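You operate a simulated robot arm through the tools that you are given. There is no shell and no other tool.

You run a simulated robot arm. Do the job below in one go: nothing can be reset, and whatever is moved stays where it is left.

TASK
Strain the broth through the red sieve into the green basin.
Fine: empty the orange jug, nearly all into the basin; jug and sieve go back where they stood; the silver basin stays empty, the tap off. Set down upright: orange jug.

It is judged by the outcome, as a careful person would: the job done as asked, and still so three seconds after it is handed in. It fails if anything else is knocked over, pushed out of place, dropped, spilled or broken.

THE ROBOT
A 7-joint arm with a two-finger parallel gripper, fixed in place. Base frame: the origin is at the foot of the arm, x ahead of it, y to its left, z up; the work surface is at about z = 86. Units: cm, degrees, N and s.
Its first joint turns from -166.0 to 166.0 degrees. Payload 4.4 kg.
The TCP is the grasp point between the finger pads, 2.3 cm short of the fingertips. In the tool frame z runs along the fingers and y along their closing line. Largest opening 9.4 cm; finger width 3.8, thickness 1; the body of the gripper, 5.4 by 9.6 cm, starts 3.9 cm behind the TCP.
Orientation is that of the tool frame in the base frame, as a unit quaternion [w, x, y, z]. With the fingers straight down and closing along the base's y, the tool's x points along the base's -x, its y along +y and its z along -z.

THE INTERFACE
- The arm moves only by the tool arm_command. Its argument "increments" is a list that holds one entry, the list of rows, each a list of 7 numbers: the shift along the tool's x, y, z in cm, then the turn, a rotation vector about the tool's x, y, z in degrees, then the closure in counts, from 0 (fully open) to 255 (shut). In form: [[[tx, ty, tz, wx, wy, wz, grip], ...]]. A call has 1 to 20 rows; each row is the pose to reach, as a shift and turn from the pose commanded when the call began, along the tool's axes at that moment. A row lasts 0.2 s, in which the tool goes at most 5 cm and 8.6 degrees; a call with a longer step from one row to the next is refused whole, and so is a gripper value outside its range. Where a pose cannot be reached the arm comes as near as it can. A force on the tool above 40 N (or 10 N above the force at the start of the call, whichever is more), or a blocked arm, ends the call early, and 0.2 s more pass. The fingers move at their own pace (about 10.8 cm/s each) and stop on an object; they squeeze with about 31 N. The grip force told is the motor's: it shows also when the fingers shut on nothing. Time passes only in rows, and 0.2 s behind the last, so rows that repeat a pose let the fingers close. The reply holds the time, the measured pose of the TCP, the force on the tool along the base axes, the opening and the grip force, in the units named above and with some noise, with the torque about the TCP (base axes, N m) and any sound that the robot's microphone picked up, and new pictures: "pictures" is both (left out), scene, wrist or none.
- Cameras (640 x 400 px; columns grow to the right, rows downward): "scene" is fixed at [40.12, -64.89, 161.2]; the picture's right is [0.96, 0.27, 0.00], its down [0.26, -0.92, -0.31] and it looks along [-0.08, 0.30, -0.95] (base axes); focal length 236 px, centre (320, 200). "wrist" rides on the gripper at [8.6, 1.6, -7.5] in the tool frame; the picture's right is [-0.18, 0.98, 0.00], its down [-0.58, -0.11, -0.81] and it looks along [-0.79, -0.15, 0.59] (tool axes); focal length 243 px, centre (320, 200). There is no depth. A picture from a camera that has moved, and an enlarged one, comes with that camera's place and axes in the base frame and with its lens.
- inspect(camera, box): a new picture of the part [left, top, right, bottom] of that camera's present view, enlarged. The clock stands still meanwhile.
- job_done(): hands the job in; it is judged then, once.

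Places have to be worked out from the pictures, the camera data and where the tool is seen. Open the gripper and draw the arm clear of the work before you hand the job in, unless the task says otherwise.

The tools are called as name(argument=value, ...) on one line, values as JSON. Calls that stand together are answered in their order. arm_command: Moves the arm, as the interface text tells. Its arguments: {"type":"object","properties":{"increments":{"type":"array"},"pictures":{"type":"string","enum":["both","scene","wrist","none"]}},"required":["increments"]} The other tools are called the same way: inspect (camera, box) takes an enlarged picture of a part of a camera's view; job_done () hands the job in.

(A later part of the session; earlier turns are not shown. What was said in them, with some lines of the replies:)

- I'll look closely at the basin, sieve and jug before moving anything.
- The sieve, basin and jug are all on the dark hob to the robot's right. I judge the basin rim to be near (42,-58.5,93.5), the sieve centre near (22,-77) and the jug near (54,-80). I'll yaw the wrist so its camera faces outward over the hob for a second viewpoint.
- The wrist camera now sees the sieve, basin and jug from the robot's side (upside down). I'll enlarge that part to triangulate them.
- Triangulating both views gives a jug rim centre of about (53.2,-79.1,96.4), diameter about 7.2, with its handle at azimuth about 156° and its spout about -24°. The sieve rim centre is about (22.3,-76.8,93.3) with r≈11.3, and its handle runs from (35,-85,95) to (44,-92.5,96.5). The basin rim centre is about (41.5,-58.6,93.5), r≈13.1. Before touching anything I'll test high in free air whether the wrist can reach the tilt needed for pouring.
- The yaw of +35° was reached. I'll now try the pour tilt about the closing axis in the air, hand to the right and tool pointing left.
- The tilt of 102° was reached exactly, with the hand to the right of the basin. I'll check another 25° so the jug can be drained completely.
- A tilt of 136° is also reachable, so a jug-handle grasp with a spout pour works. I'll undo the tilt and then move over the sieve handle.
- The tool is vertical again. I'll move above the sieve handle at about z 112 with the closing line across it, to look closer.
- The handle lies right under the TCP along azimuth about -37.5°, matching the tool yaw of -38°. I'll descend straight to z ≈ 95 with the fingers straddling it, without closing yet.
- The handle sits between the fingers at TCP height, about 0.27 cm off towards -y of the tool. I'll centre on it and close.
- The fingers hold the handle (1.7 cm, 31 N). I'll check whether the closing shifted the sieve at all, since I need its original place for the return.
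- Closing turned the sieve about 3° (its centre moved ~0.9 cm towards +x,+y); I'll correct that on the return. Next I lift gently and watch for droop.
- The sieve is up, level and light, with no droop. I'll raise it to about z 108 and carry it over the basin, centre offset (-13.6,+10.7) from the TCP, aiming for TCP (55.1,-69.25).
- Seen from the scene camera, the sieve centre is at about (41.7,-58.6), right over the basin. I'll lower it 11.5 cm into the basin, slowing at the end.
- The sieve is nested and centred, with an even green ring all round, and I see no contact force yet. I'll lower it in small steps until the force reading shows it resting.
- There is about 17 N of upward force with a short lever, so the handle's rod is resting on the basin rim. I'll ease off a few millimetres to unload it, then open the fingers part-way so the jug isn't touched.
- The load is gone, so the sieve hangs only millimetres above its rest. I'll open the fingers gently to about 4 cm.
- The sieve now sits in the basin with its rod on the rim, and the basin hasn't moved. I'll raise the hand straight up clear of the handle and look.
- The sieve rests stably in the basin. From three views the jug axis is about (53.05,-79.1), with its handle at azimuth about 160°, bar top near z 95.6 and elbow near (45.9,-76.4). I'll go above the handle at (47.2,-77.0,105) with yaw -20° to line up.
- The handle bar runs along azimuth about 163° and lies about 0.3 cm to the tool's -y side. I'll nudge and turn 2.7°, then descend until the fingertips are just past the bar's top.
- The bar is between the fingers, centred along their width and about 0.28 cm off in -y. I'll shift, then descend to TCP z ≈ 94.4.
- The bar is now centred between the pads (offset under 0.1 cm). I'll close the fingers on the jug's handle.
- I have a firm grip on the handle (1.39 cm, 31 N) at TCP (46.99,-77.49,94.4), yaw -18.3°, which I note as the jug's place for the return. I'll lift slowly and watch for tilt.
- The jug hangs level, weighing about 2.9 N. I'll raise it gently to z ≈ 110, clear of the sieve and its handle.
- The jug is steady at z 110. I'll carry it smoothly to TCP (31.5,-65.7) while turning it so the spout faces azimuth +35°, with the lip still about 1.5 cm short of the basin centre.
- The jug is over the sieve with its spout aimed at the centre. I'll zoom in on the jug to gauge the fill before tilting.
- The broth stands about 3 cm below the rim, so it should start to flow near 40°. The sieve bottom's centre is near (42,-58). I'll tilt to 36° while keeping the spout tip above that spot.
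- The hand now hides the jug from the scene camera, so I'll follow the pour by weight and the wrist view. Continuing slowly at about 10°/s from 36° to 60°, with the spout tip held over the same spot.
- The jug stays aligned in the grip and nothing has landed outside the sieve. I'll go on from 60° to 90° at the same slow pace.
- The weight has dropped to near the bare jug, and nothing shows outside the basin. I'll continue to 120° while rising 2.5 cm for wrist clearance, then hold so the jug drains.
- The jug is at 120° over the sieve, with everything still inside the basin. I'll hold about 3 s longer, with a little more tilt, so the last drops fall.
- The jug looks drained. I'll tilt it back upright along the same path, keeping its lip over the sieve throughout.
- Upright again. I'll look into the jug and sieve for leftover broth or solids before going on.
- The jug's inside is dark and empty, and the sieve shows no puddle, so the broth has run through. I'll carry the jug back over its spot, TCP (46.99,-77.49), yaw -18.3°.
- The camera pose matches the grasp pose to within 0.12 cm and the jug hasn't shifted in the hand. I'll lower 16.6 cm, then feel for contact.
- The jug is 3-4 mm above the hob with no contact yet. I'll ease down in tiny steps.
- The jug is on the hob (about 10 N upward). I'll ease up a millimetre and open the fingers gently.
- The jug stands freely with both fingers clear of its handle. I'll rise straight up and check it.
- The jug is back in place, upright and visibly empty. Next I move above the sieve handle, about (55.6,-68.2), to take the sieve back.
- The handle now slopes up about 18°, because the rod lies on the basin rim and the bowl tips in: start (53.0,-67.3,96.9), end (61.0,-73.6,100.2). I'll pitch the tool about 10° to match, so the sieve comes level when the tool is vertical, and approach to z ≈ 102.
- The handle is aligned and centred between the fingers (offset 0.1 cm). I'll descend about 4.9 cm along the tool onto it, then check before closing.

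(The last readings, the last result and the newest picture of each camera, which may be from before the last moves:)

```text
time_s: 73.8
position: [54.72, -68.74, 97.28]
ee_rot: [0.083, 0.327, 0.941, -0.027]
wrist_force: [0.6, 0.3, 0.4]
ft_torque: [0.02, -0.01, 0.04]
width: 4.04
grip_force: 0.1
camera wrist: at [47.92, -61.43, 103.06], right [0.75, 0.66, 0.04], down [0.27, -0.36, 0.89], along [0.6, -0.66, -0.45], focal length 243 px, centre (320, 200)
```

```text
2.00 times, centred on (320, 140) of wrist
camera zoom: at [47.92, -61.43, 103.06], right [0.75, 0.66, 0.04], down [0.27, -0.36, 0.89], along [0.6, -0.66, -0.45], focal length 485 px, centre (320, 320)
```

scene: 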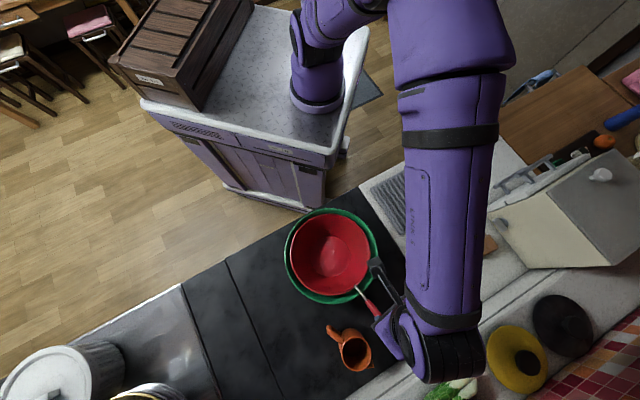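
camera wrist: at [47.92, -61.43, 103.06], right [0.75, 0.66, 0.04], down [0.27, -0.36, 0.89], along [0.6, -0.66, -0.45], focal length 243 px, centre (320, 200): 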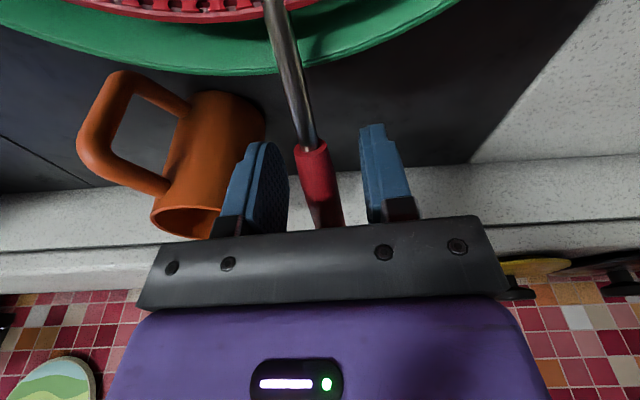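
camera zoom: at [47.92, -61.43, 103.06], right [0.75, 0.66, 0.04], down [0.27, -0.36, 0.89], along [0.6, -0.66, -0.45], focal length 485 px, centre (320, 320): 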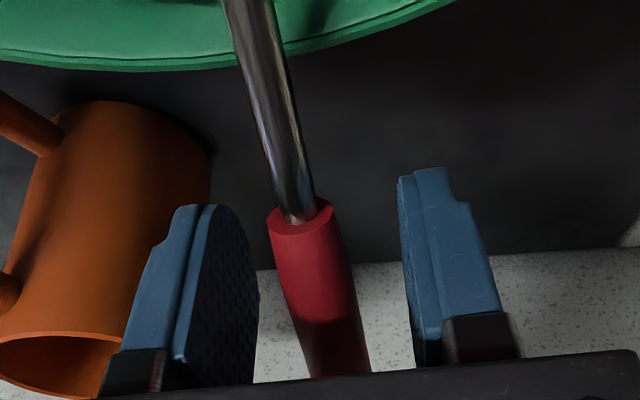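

The view matches my original grasp of this handle closely. Closing on it now.

arm_command(increments=[[[0, 0, 0, 0, 0, 0, 180], [0, 0, 0, 0, 0, 0, 200], [0, 0, 0, 0, 0, 0, 225], [0, 0, 0, 0, 0, 0, 255], [0, 0, 0, 0, 0, 0, 255], [0, 0, 0, 0, 0, 0, 255]]], pictures="wrist")

```text
time_s: 75.2
position: [54.61, -68.77, 97.28]
ee_rot: [0.083, 0.327, 0.941, -0.028]
wrist_force: [-0.2, 0.2, 0.2]
ft_torque: [-0.03, 0.01, 0.01]
width: 1.69
grip_force: 31.4
camera wrist: at [47.91, -61.44, 103.07], right [0.75, 0.66, 0.04], down [0.27, -0.36, 0.89], along [0.6, -0.66, -0.45], focal length 243 px, centre (320, 200)
```

wrist: 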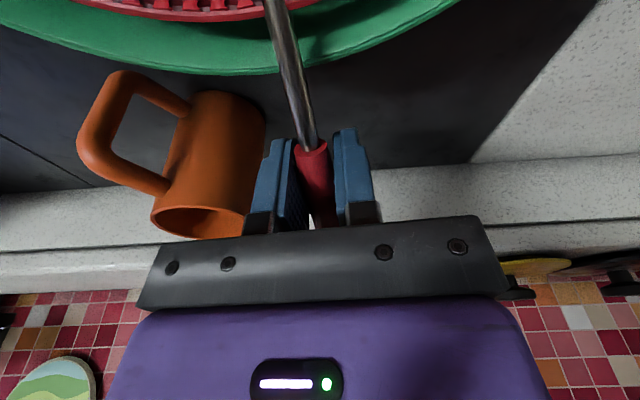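

I have it again (1.69 cm). I'll lift straight up slowly out of the basin, the base vertical being slightly off the tool axis.

arm_command(increments=[[[-0.07, 0, -0.4, 0, 0, 0, 255], [-0.17, 0, -1, 0, 0, 0, 255], [-0.35, 0, -2, 0, 0, 0, 255], [-0.52, 0, -3, 0, 0, 0, 255], [-0.7, 0, -4, 0, 0, 0, 255], [-0.88, 0, -5, 0, 0, 0, 255], [-1.06, 0, -6, 0, 0, 0, 255], [-1.06, 0, -6, 0, 0, 0, 255]]], pictures="both")

inspect(camera="scene", box=[220, 180, 440, 380])

```text
time_s: 77.0
position: [54.65, -68.8, 103.38]
ee_rot: [0.083, 0.327, 0.941, -0.027]
wrist_force: [0.3, 0.2, -0.1]
ft_torque: [-0.06, -0.1, -0.01]
width: 1.7
grip_force: 31.5
camera wrist: at [48.0, -61.33, 109.17], right [0.75, 0.66, 0.04], down [0.27, -0.36, 0.89], along [0.6, -0.66, -0.45], focal length 243 px, centre (320, 200)
```

scene: 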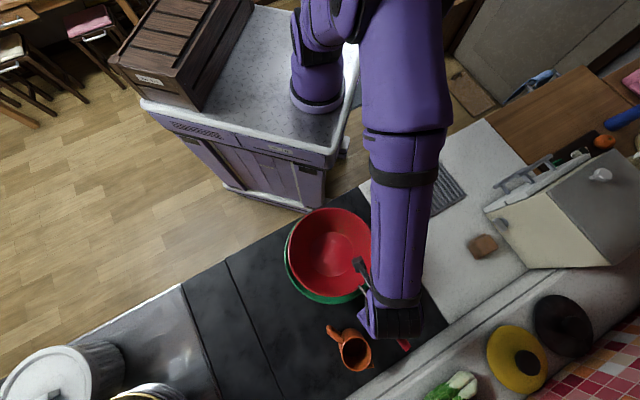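
wrist: 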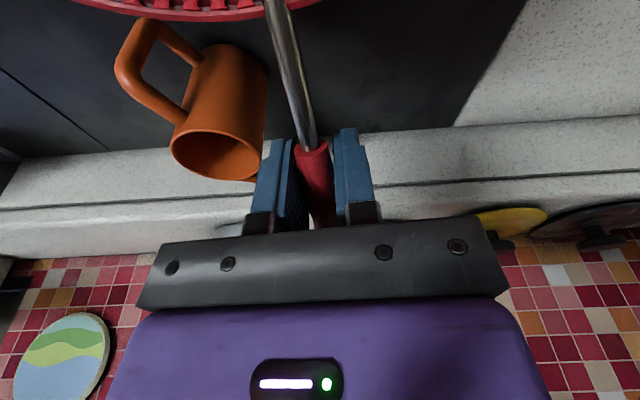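

```text
2.00 times, centred on (330, 280) of scene
camera zoom: at [40.12, -64.89, 161.2], right [0.96, 0.27, 0.0], down [0.26, -0.92, -0.31], along [-0.08, 0.3, -0.95], focal length 473 px, centre (300, 40)
```

zoom: 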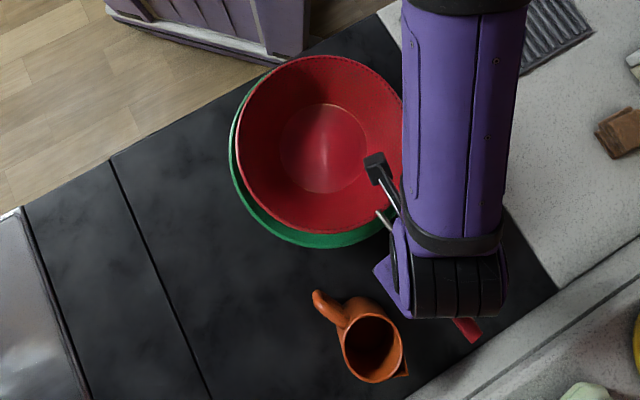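

The sieve came out cleanly. I'll raise it to z ≈ 110, level it by returning the tool to vertical, and hold it over the basin about 2.5 s to drip off.

arm_command(increments=[[[-0.29, 0, -1.6, 0, 2.5, 0, 255], [-0.58, 0, -3.2, 0, 5, 0, 255], [-0.87, 0, -4.9, 0, 7.5, 0, 255], [-1.15, 0, -6.5, 0, 10, 0, 255], [-1.15, 0, -6.5, 0, 10, 0, 255], [-1.15, 0, -6.5, 0, 10, 0, 255], [-1.15, 0, -6.5, 0, 10, 0, 255], [-1.15, 0, -6.5, 0, 10, 0, 255], [-1.15, 0, -6.5, 0, 10, 0, 255], [-1.15, 0, -6.5, 0, 10, 0, 255], [-1.15, 0, -6.5, 0, 10, 0, 255], [-1.15, 0, -6.5, 0, 10, 0, 255], [-1.15, 0, -6.5, 0, 10, 0, 255], [-1.15, 0, -6.5, 0, 10, 0, 255], [-1.15, 0, -6.5, 0, 10, 0, 255], [-1.15, 0, -6.5, 0, 10, 0, 255]]], pictures="both")

inspect(camera="scene", box=[220, 180, 440, 380])

inspect(camera="wrist", box=[60, 0, 380, 200])

```text
time_s: 80.4
position: [54.81, -68.89, 109.96]
ee_rot: [0.001, 0.327, 0.945, 0.002]
wrist_force: [-0.3, 1.1, -1.0]
ft_torque: [-0.08, -0.11, 0.0]
width: 1.68
grip_force: 30.9
camera wrist: at [48.94, -62.04, 117.35], right [0.75, 0.66, 0.0], down [0.39, -0.45, 0.81], along [0.53, -0.6, -0.59], focal length 243 px, centre (320, 200)
```

scene: 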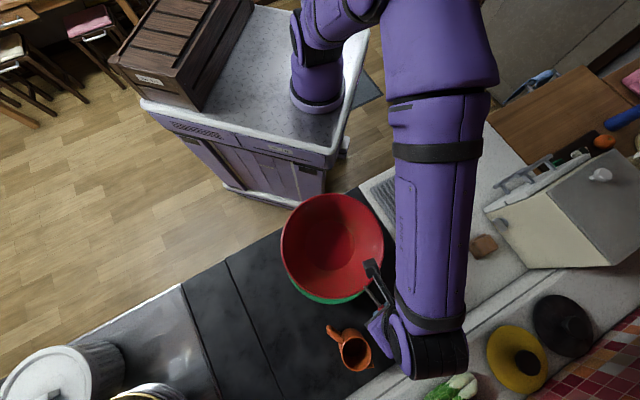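
wrist: 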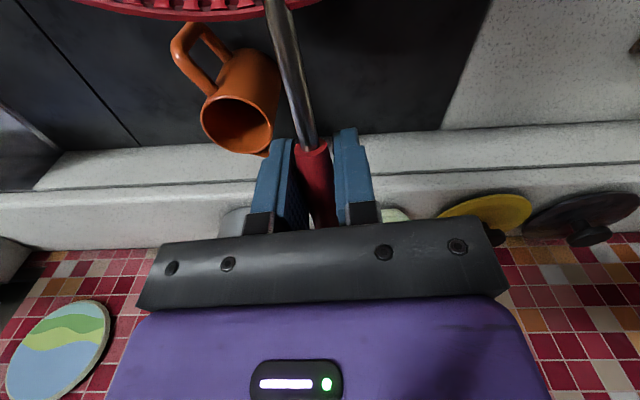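

```text
2.00 times, centred on (330, 280) of scene
camera zoom: at [40.12, -64.89, 161.2], right [0.96, 0.27, 0.0], down [0.26, -0.92, -0.31], along [-0.08, 0.3, -0.95], focal length 473 px, centre (300, 40)
```

zoom: 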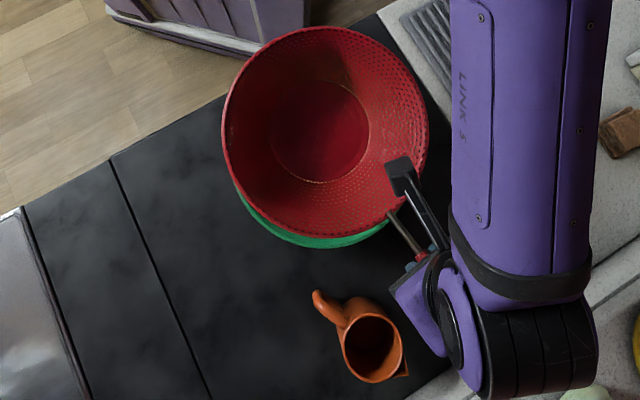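

```text
2.00 times, centred on (220, 100) of wrist
camera zoom: at [48.94, -62.04, 117.35], right [0.75, 0.66, 0.0], down [0.39, -0.45, 0.81], along [0.53, -0.6, -0.59], focal length 485 px, centre (520, 400)
```

zoom: 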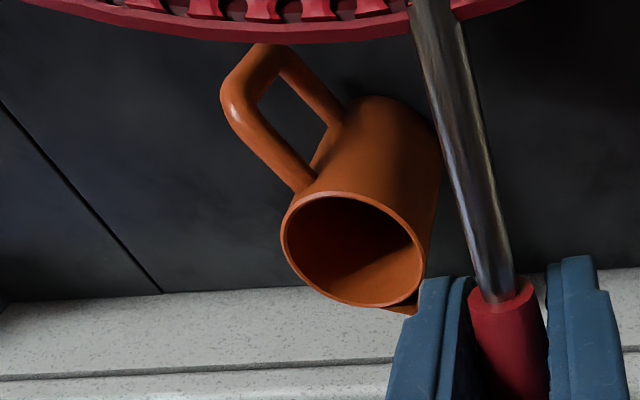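

Held level and steady. I'll look closely at the sieve's bottom for any broth still held before moving it away from the basin.

inspect(camera="scene", box=[275, 190, 395, 310])

```text
3.33 times, centred on (335, 250) of scene
camera zoom: at [40.12, -64.89, 161.2], right [0.96, 0.27, 0.0], down [0.26, -0.92, -0.31], along [-0.08, 0.3, -0.95], focal length 788 px, centre (270, 33)
```

zoom: 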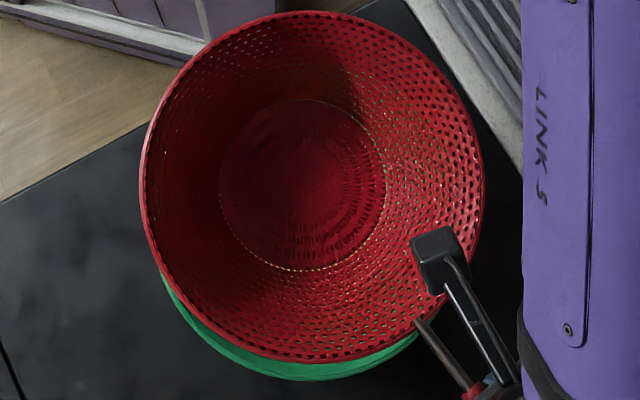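

Its holes show green basin behind them, so nothing is retained. I'll carry the sieve back to its place, TCP (36.55,-86.95), with the handle turned back about 2.8°.

arm_command(increments=[[[0.06, -0.5, 0, 0, 0, -0.1, 255], [0.22, -1.8, 0, 0, 0, -0.3, 255], [0.48, -3.8, 0, 0, 0, -0.5, 255], [0.76, -6.1, 0, 0, 0, -0.7, 255], [1.08, -8.7, 0, 0, 0, -1, 255], [1.43, -11.5, 0, 0, 0, -1.3, 255], [1.78, -14.3, 0, 0, 0, -1.6, 255], [2.13, -17.1, 0, 0, 0, -1.9, 255], [2.45, -19.6, 0, 0, 0, -2.2, 255], [2.73, -21.9, 0, 0, 0, -2.5, 255], [2.96, -23.7, 0, 0, 0, -2.7, 255], [3.11, -24.9, 0, 0, 0, -2.8, 255], [3.18, -25.48, 0, 0, 0, -2.8, 255], [3.18, -25.48, 0, 0, 0, -2.8, 255]]], pictures="both")

inspect(camera="scene", box=[180, 200, 400, 400])

```text
time_s: 83.4
position: [36.39, -86.74, 109.74]
ee_rot: [0.0, 0.304, 0.953, 0.001]
wrist_force: [-0.2, 1.2, 0.0]
ft_torque: [-0.07, -0.1, 0.01]
width: 1.68
grip_force: 30.6
camera wrist: at [30.24, -80.45, 117.27], right [0.72, 0.69, 0.0], down [0.41, -0.43, 0.81], along [0.56, -0.58, -0.59], focal length 243 px, centre (320, 200)
```

scene: 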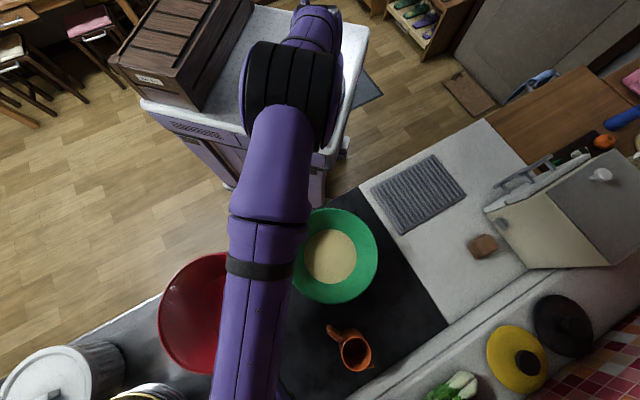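
wrist: 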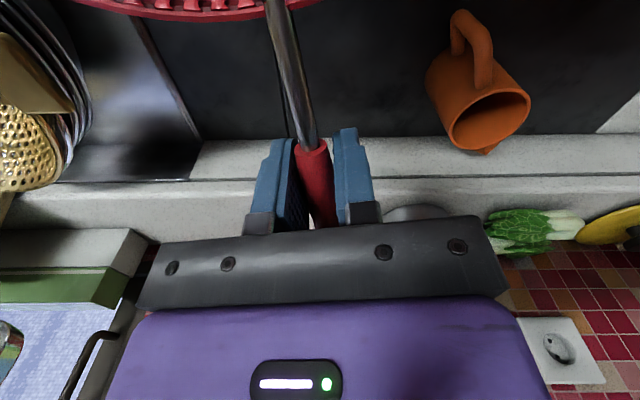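

```text
2.00 times, centred on (290, 300) of scene
camera zoom: at [40.12, -64.89, 161.2], right [0.96, 0.27, 0.0], down [0.26, -0.92, -0.31], along [-0.08, 0.3, -0.95], focal length 473 px, centre (380, 0)
```

zoom: 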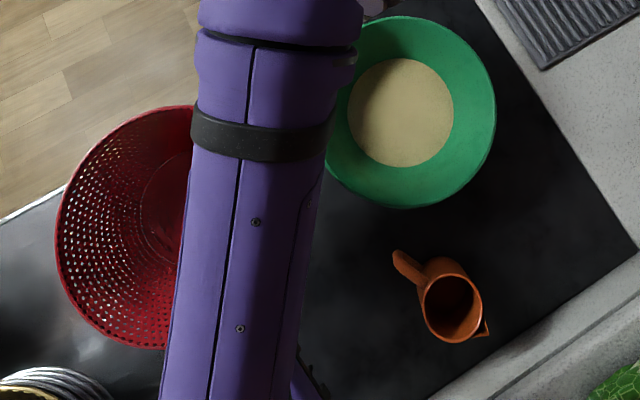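

The basin now holds the broth. The sieve is over its place, 0.3 cm short along the handle; I'll correct that and lower about 14 cm.

arm_command(increments=[[[-0.1, 0, 1, 0, 0, 0, 255], [-0.25, -0.05, 3, 0, 0, 0, 255], [-0.25, -0.05, 5.5, 0, 0, 0, 255], [-0.25, -0.05, 8, 0, 0, 0, 255], [-0.25, -0.05, 10.3, 0, 0, 0, 255], [-0.25, -0.05, 12, 0, 0, 0, 255], [-0.25, -0.05, 13.3, 0, 0, 0, 255], [-0.25, -0.05, 14, 0, 0, 0, 255], [-0.25, -0.05, 14, 0, 0, 0, 255]]], pictures="both")

inspect(camera="scene", box=[180, 200, 400, 400])

```text
time_s: 85.4
position: [36.52, -86.94, 95.75]
ee_rot: [0.0, 0.304, 0.953, 0.001]
wrist_force: [0.5, 0.0, -1.3]
ft_torque: [-0.07, -0.12, 0.02]
width: 1.72
grip_force: 31.3
camera wrist: at [30.47, -80.66, 103.24], right [0.72, 0.69, 0.0], down [0.41, -0.43, 0.81], along [0.56, -0.58, -0.59], focal length 243 px, centre (320, 200)
```

scene: 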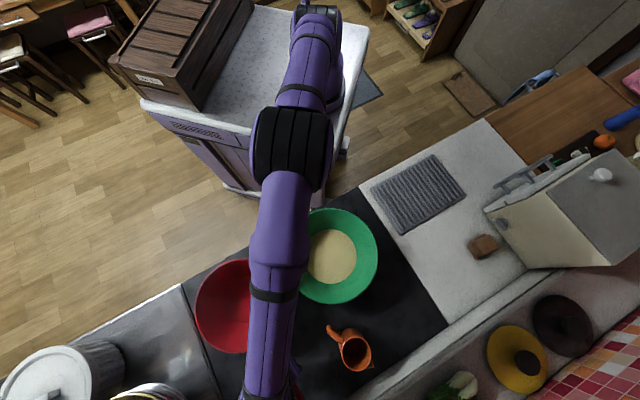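
wrist: 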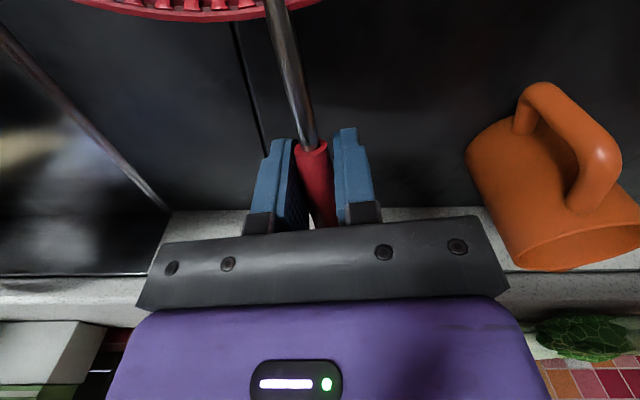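

```text
2.00 times, centred on (290, 300) of scene
camera zoom: at [40.12, -64.89, 161.2], right [0.96, 0.27, 0.0], down [0.26, -0.92, -0.31], along [-0.08, 0.3, -0.95], focal length 473 px, centre (380, 0)
```

zoom: 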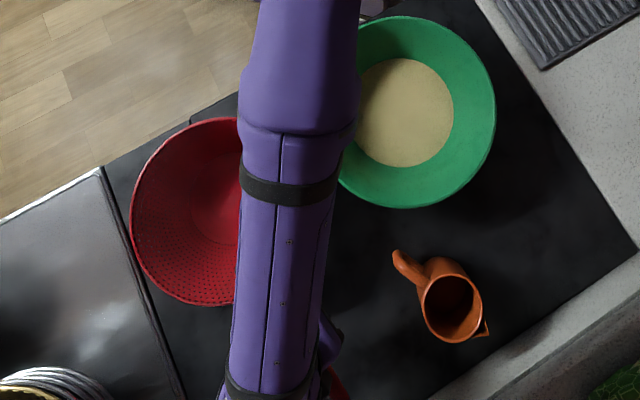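

Compared with the first picture, the sieve's left edge sits roughly 1 cm too far left. I'll shift +0.8 cm in x while still just above the hob and compare again.

arm_command(increments=[[[-0.3, 0.2, 0, 0, 0, 0, 255], [-0.65, 0.46, 0, 0, 0, 0, 255], [-0.65, 0.46, 0.3, 0, 0, 0, 255], [-0.65, 0.46, 0.3, 0, 0, 0, 255]]], pictures="none")

inspect(camera="scene", box=[180, 200, 400, 400])

```text
time_s: 86.4
position: [37.43, -86.97, 95.45]
ee_rot: [0.0, 0.304, 0.953, 0.002]
wrist_force: [0.3, -0.2, -1.1]
ft_torque: [-0.08, -0.07, 0.01]
width: 1.7
grip_force: 31.2
```

```text
2.00 times, centred on (290, 300) of scene
camera zoom: at [40.12, -64.89, 161.2], right [0.96, 0.27, 0.0], down [0.26, -0.92, -0.31], along [-0.08, 0.3, -0.95], focal length 473 px, centre (380, 0)
```

zoom: 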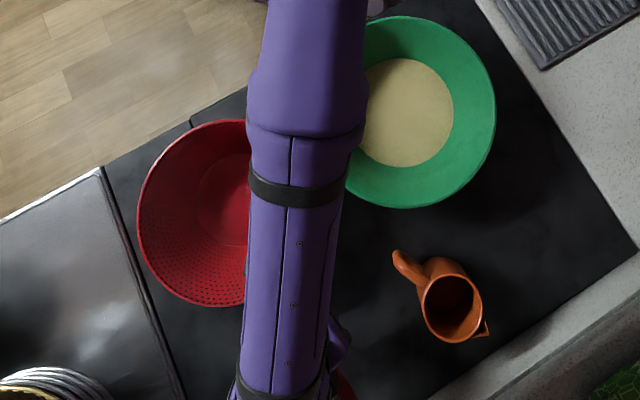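

Now the sieve's outline agrees with the original to within about 0.3 cm. I'll lower the last half centimetre, watching the force.

arm_command(increments=[[[0, 0, 0.2, 0, 0, 0, 255], [0, 0, 0.4, 0, 0, 0, 255], [0, 0, 0.55, 0, 0, 0, 255], [0, 0, 0.55, 0, 0, 0, 255]]], pictures="none")

```text
time_s: 87.4
position: [37.43, -86.97, 94.87]
ee_rot: [0.001, 0.304, 0.953, 0.002]
wrist_force: [0.6, -0.2, -0.6]
ft_torque: [-0.07, -0.11, -0.02]
width: 1.68
grip_force: 30.9
```

No contact yet at z 94.87. I'll continue in 2 mm steps.

arm_command(increments=[[[0, 0, 0.2, 0, 0, 0, 255], [0, 0, 0.4, 0, 0, 0, 255], [0, 0, 0.4, 0, 0, 0, 255]]], pictures="none")

```text
time_s: 88.2
position: [37.5, -86.91, 94.51]
ee_rot: [0.001, 0.304, 0.953, 0.001]
wrist_force: [0.7, -0.4, -1.0]
ft_torque: [-0.07, -0.11, -0.01]
width: 1.7
grip_force: 30.9
```

Still no contact at 94.5, and the torque still shows the sieve hanging. I'll go down a little further.

arm_command(increments=[[[0, 0, 0.15, 0, 0, 0, 255], [0, 0, 0.3, 0, 0, 0, 255], [0, 0, 0.3, 0, 0, 0, 255]]], pictures="wrist")

```text
time_s: 89.0
position: [37.41, -87.02, 94.27]
ee_rot: [0.001, 0.304, 0.953, 0.002]
wrist_force: [0.5, -0.7, 0.0]
ft_torque: [-0.08, -0.14, 0.01]
width: 1.7
grip_force: 31.0
camera wrist: at [31.32, -80.6, 101.72], right [0.72, 0.69, 0.0], down [0.41, -0.43, 0.81], along [0.56, -0.58, -0.59], focal length 243 px, centre (320, 200)
```

wrist: 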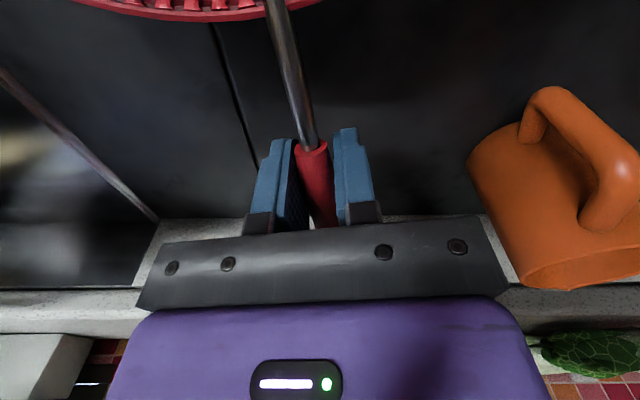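

No contact yet, so the handle sits somewhat higher in the fingers than on the first grasp. The fingertips still have 5 cm of room, so I'll continue down in small steps.

arm_command(increments=[[[0, 0, 0.15, 0, 0, 0, 255], [0, 0, 0.3, 0, 0, 0, 255], [0, 0, 0.3, 0, 0, 0, 255]]], pictures="none")

```text
time_s: 89.8
position: [37.45, -86.95, 94.07]
ee_rot: [0.001, 0.304, 0.953, 0.002]
wrist_force: [0.3, -0.4, 4.1]
ft_torque: [0.3, 0.39, -0.07]
width: 1.68
grip_force: 31.0
```

Light contact, 4 N at 12 cm from the TCP, which is the near edge of the bowl's base. So the bowl is held about 4° nose-up, which also explains the apparent leftward offset. I'll lift 1 cm, pitch down 4°, undo the x-shift and compare again.

arm_command(increments=[[[0, 0, -0.5, 0, 0, 0, 255], [0.2, -0.15, -1.0, 0, -1.3, 0, 255], [0.45, -0.3, -1.1, 0, -2.7, 0, 255], [0.65, -0.46, -1.1, 0, -4, 0, 255], [0.65, -0.46, -1.1, 0, -4, 0, 255]]], pictures="wrist")

inspect(camera="scene", box=[180, 200, 400, 400])

```text
time_s: 91.0
position: [36.63, -87.04, 95.13]
ee_rot: [0.034, 0.304, 0.952, -0.009]
wrist_force: [-0.4, 0.2, -1.8]
ft_torque: [-0.06, -0.14, -0.03]
width: 1.68
grip_force: 30.7
camera wrist: at [30.08, -80.37, 101.89], right [0.72, 0.7, 0.02], down [0.36, -0.39, 0.84], along [0.59, -0.6, -0.54], focal length 243 px, centre (320, 200)
```

wrist: 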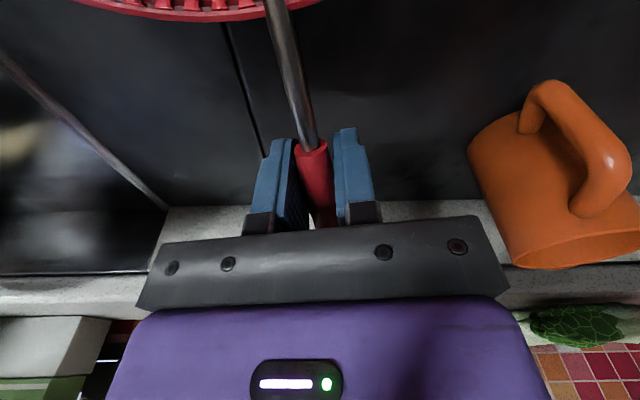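

```text
2.00 times, centred on (290, 300) of scene
camera zoom: at [40.12, -64.89, 161.2], right [0.96, 0.27, 0.0], down [0.26, -0.92, -0.31], along [-0.08, 0.3, -0.95], focal length 473 px, centre (380, 0)
```

zoom: 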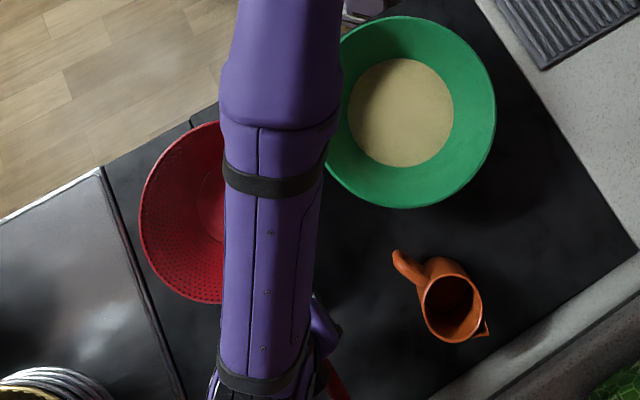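

Now the outline matches the original to within a pixel or two. I'll lower in small steps until it rests.

arm_command(increments=[[[0.01, 0, 0.15, 0, 0, 0, 255], [0.02, 0, 0.3, 0, 0, 0, 255], [0.02, 0, 0.3, 0, 0, 0, 255]]], pictures="none")

```text
time_s: 91.8
position: [36.61, -86.94, 94.8]
ee_rot: [0.034, 0.303, 0.952, -0.01]
wrist_force: [2.7, -2.8, 12.0]
ft_torque: [0.56, 0.81, 0.04]
width: 1.68
grip_force: 31.3
```

The sieve touches down (12 N). I'll ease off about 1.5 mm, then open the fingers gently.

arm_command(increments=[[[-0.01, 0, -0.12, 0, -0.5, 0, 255], [-0.01, 0, -0.12, 0, -1, 0, 255], [-0.01, 0, -0.12, 0, -1, 0, 255]]], pictures="none")

```text
time_s: 92.6
position: [36.68, -86.89, 94.88]
ee_rot: [0.043, 0.304, 0.952, -0.011]
wrist_force: [3.5, -2.2, 8.9]
ft_torque: [0.41, 0.65, 0.14]
width: 1.69
grip_force: 30.9
```

Still 9 N of support; I'll ease off another millimetre or so before opening.

arm_command(increments=[[[-0.01, 0, -0.12, 0, 0, 0, 255], [-0.01, 0, -0.12, 0, 0, 0, 255]]], pictures="none")

```text
time_s: 93.2
position: [36.6, -86.9, 94.99]
ee_rot: [0.043, 0.303, 0.952, -0.011]
wrist_force: [0.0, -1.0, -0.4]
ft_torque: [-0.06, -0.11, 0.0]
width: 1.7
grip_force: 31.3
```

Unloaded, within a millimetre of the hob. Opening the fingers now.

arm_command(increments=[[[0, 0, 0.06, 0, 0, 0, 245], [0, 0, 0.06, 0, 0, 0, 215], [0, 0, 0.06, 0, 0, 0, 200], [0, 0, 0.06, 0, 0, 0, 185], [0, 0, 0.06, 0, 0, 0, 165], [0, 0, 0.06, 0, 0, 0, 130], [0, 0, 0.06, 0, 0, 0, 130]]], pictures="both")

inspect(camera="wrist", box=[160, 40, 480, 240])

```text
time_s: 94.8
position: [36.63, -86.81, 95.0]
ee_rot: [0.042, 0.304, 0.952, -0.012]
wrist_force: [-0.1, 0.0, 0.3]
ft_torque: [0.0, 0.01, 0.02]
width: 4.63
grip_force: 0.1
camera wrist: at [29.99, -80.28, 101.63], right [0.72, 0.7, 0.02], down [0.35, -0.39, 0.85], along [0.6, -0.61, -0.52], focal length 243 px, centre (320, 200)
```

scene: 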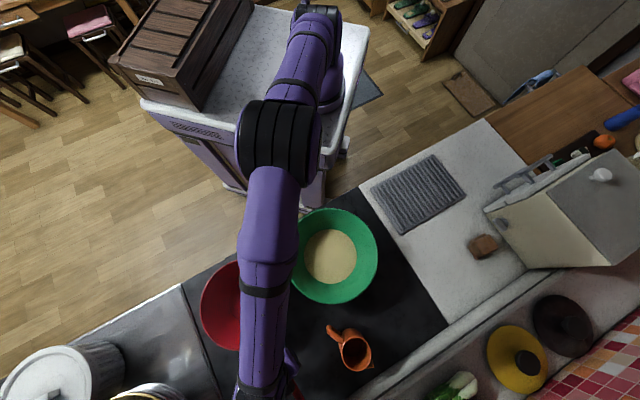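
wrist: 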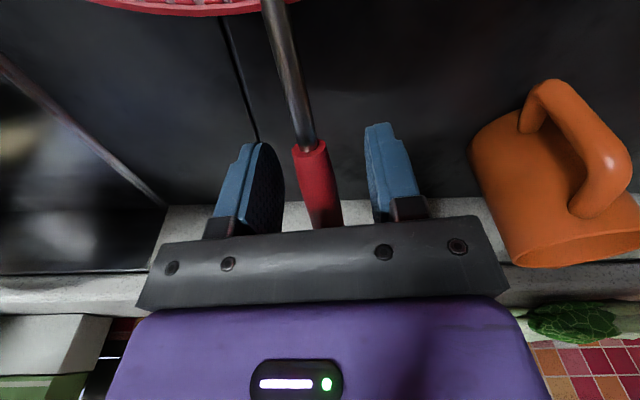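

```text
2.00 times, centred on (320, 140) of wrist
camera zoom: at [29.99, -80.28, 101.63], right [0.72, 0.7, 0.02], down [0.35, -0.39, 0.85], along [0.6, -0.61, -0.52], focal length 485 px, centre (320, 320)
```

zoom: 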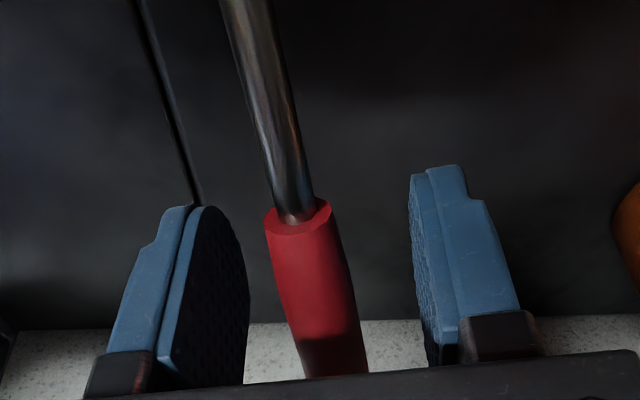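

The sieve stands free, its left edge back at the original column. I'll lift the hand straight up.

arm_command(increments=[[[-0.09, 0, -1, 0, 0, 0, 130], [-0.26, 0, -3, 0, 0, 0, 130], [-0.52, 0, -6, 0, 0, 0, 130], [-0.87, 0, -10, 0, 0, 0, 130], [-1.2, 0, -14, 0, 2.5, 0, 130], [-1.6, 0, -18, 0, 5, 0, 130], [-1.6, 0, -18, 0, 5, 0, 130]]], pictures="both")

```text
time_s: 96.4
position: [36.55, -87.09, 112.97]
ee_rot: [0.0, 0.304, 0.953, 0.002]
wrist_force: [-0.6, 1.0, -0.4]
ft_torque: [0.0, 0.01, 0.01]
width: 4.61
grip_force: 0.1
camera wrist: at [30.47, -80.75, 120.56], right [0.72, 0.69, 0.0], down [0.41, -0.43, 0.81], along [0.56, -0.58, -0.59], focal length 243 px, centre (320, 200)
```

scene: 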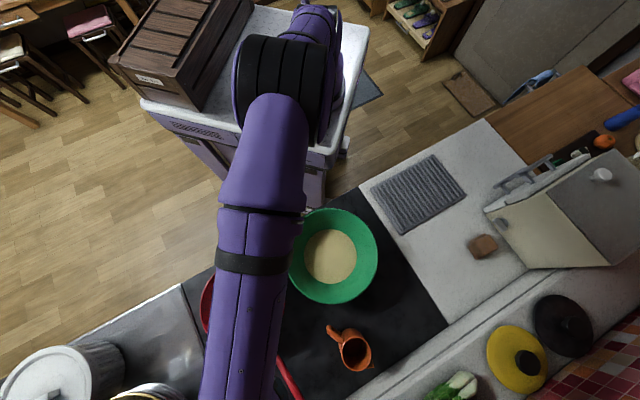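
wrist: 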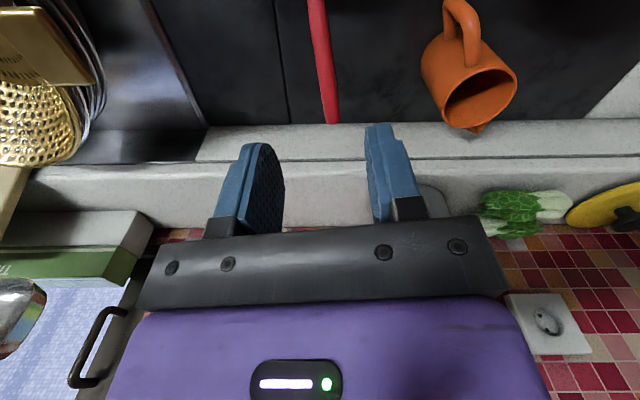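

All clear. I'll retreat to near the starting pose, away from the work, with the gripper fully open, and check the final state.

arm_command(increments=[[[0, 0, -4, 0, 0, 0, 60], [0, 0, -8, 0, 0, 0, 0], [1.5, 2, -12, 0, 0, 0, 0], [4, 5.4, -14, 0, 0, 0, 0], [6.5, 8.8, -16, 0, 0, 0, 0], [9, 12.2, -16.6, 0, 0, 0, 0], [11.5, 15.5, -16.6, 0, 0, 0, 0], [14, 18.9, -16.6, 0, 0, 0, 0], [16.5, 22.3, -16.6, 0, 0, 0, 0], [19, 25.7, -16.6, 0, 0, 0, 0], [21.5, 29, -16.6, 0, 0, 0, 0], [24, 32.4, -16.6, 0, 0, 0, 0], [26.5, 35.8, -16.6, 0, 0, 0, 0], [28.5, 38.5, -16.6, 0, 0, 0, 0], [28.5, 38.5, -16.6, 0, 0, 0, 0]]], pictures="both")

inspect(camera="scene", box=[180, 200, 400, 400])

inspect(camera="scene", box=[300, 300, 400, 400])

inspect(camera="scene", box=[280, 200, 390, 310])

```text
time_s: 99.6
position: [35.7, -39.03, 129.76]
ee_rot: [0.0, 0.304, 0.953, 0.001]
wrist_force: [-0.1, 0.0, -0.1]
ft_torque: [0.02, -0.01, 0.01]
width: 9.43
grip_force: 0.0
camera wrist: at [29.67, -32.58, 137.16], right [0.72, 0.69, 0.0], down [0.41, -0.43, 0.81], along [0.56, -0.58, -0.59], focal length 243 px, centre (320, 200)
```

scene: 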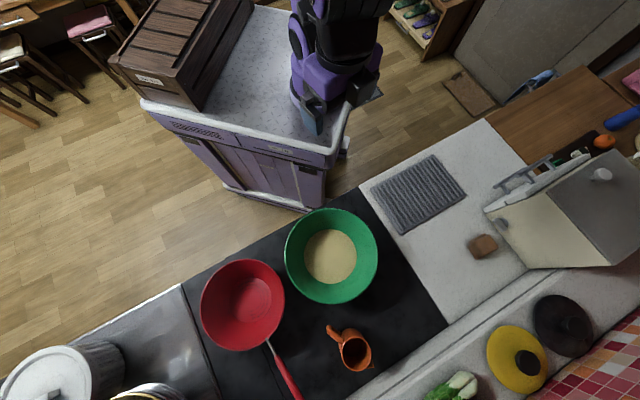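
wrist: 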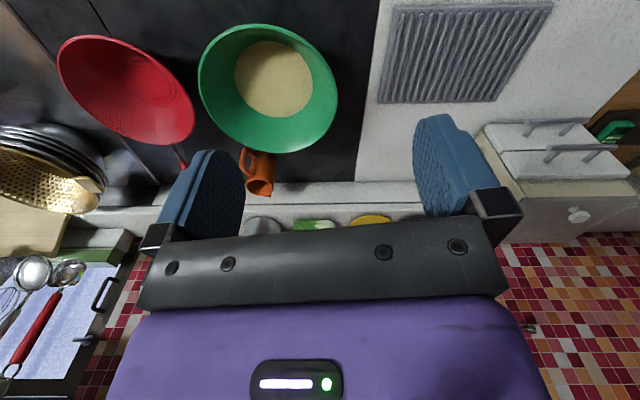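

```text
2.00 times, centred on (290, 300) of scene
camera zoom: at [40.12, -64.89, 161.2], right [0.96, 0.27, 0.0], down [0.26, -0.92, -0.31], along [-0.08, 0.3, -0.95], focal length 473 px, centre (380, 0)
```

zoom: 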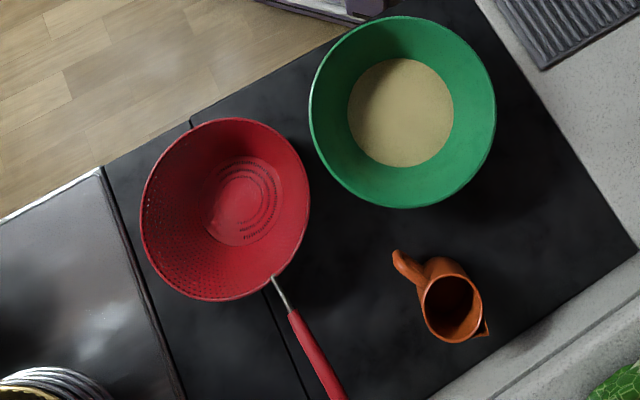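

```text
4.00 times, centred on (350, 350) of scene
camera zoom: at [40.12, -64.89, 161.2], right [0.96, 0.27, 0.0], down [0.26, -0.92, -0.31], along [-0.08, 0.3, -0.95], focal length 946 px, centre (200, -400)
```

zoom: 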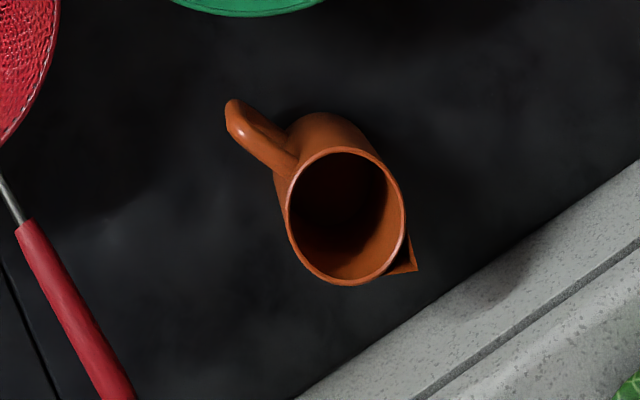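

```text
3.64 times, centred on (335, 255) of scene
camera zoom: at [40.12, -64.89, 161.2], right [0.96, 0.27, 0.0], down [0.26, -0.92, -0.31], along [-0.08, 0.3, -0.95], focal length 860 px, centre (266, 0)
```

zoom: 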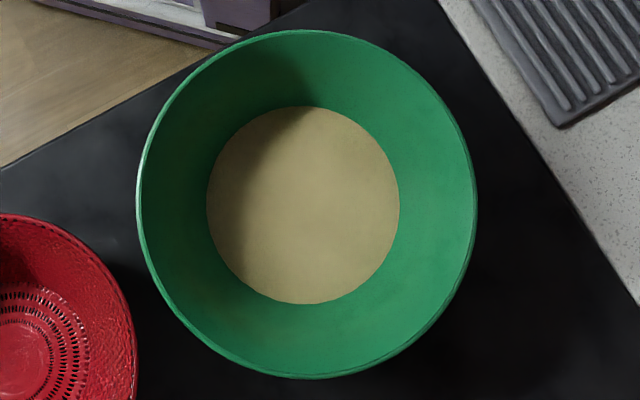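

The final pictures show the broth in the green basin and the orange jug upright and empty at its original place. The red sieve is back on its original outline, the hob is dry and the basin hasn't moved. The gripper is open and well clear, so I'm handing the job in.

job_done()

```text
The job is handed in.
```

The broth is strained into the green basin. The orange jug is empty and standing upright where it was, and the red sieve is back in its place to within about half a centimetre.

- **Pouring:** I set the sieve inside the basin and poured the jug through it. I held the jug tilted past 120° for about five seconds to drain it, and afterwards it looked empty.
- **Sieve:** I held it over the basin for a couple of seconds before moving it. No broth was left in it.
- **Surroundings:** I saw no spills on the hob, and the basin hasn't moved. I left the tap and the silver basin alone and poured nothing near them. I never clearly made out either one in the pictures, so I didn't check them directly.

The gripper is open and the arm is back near its starting position, clear of the work.
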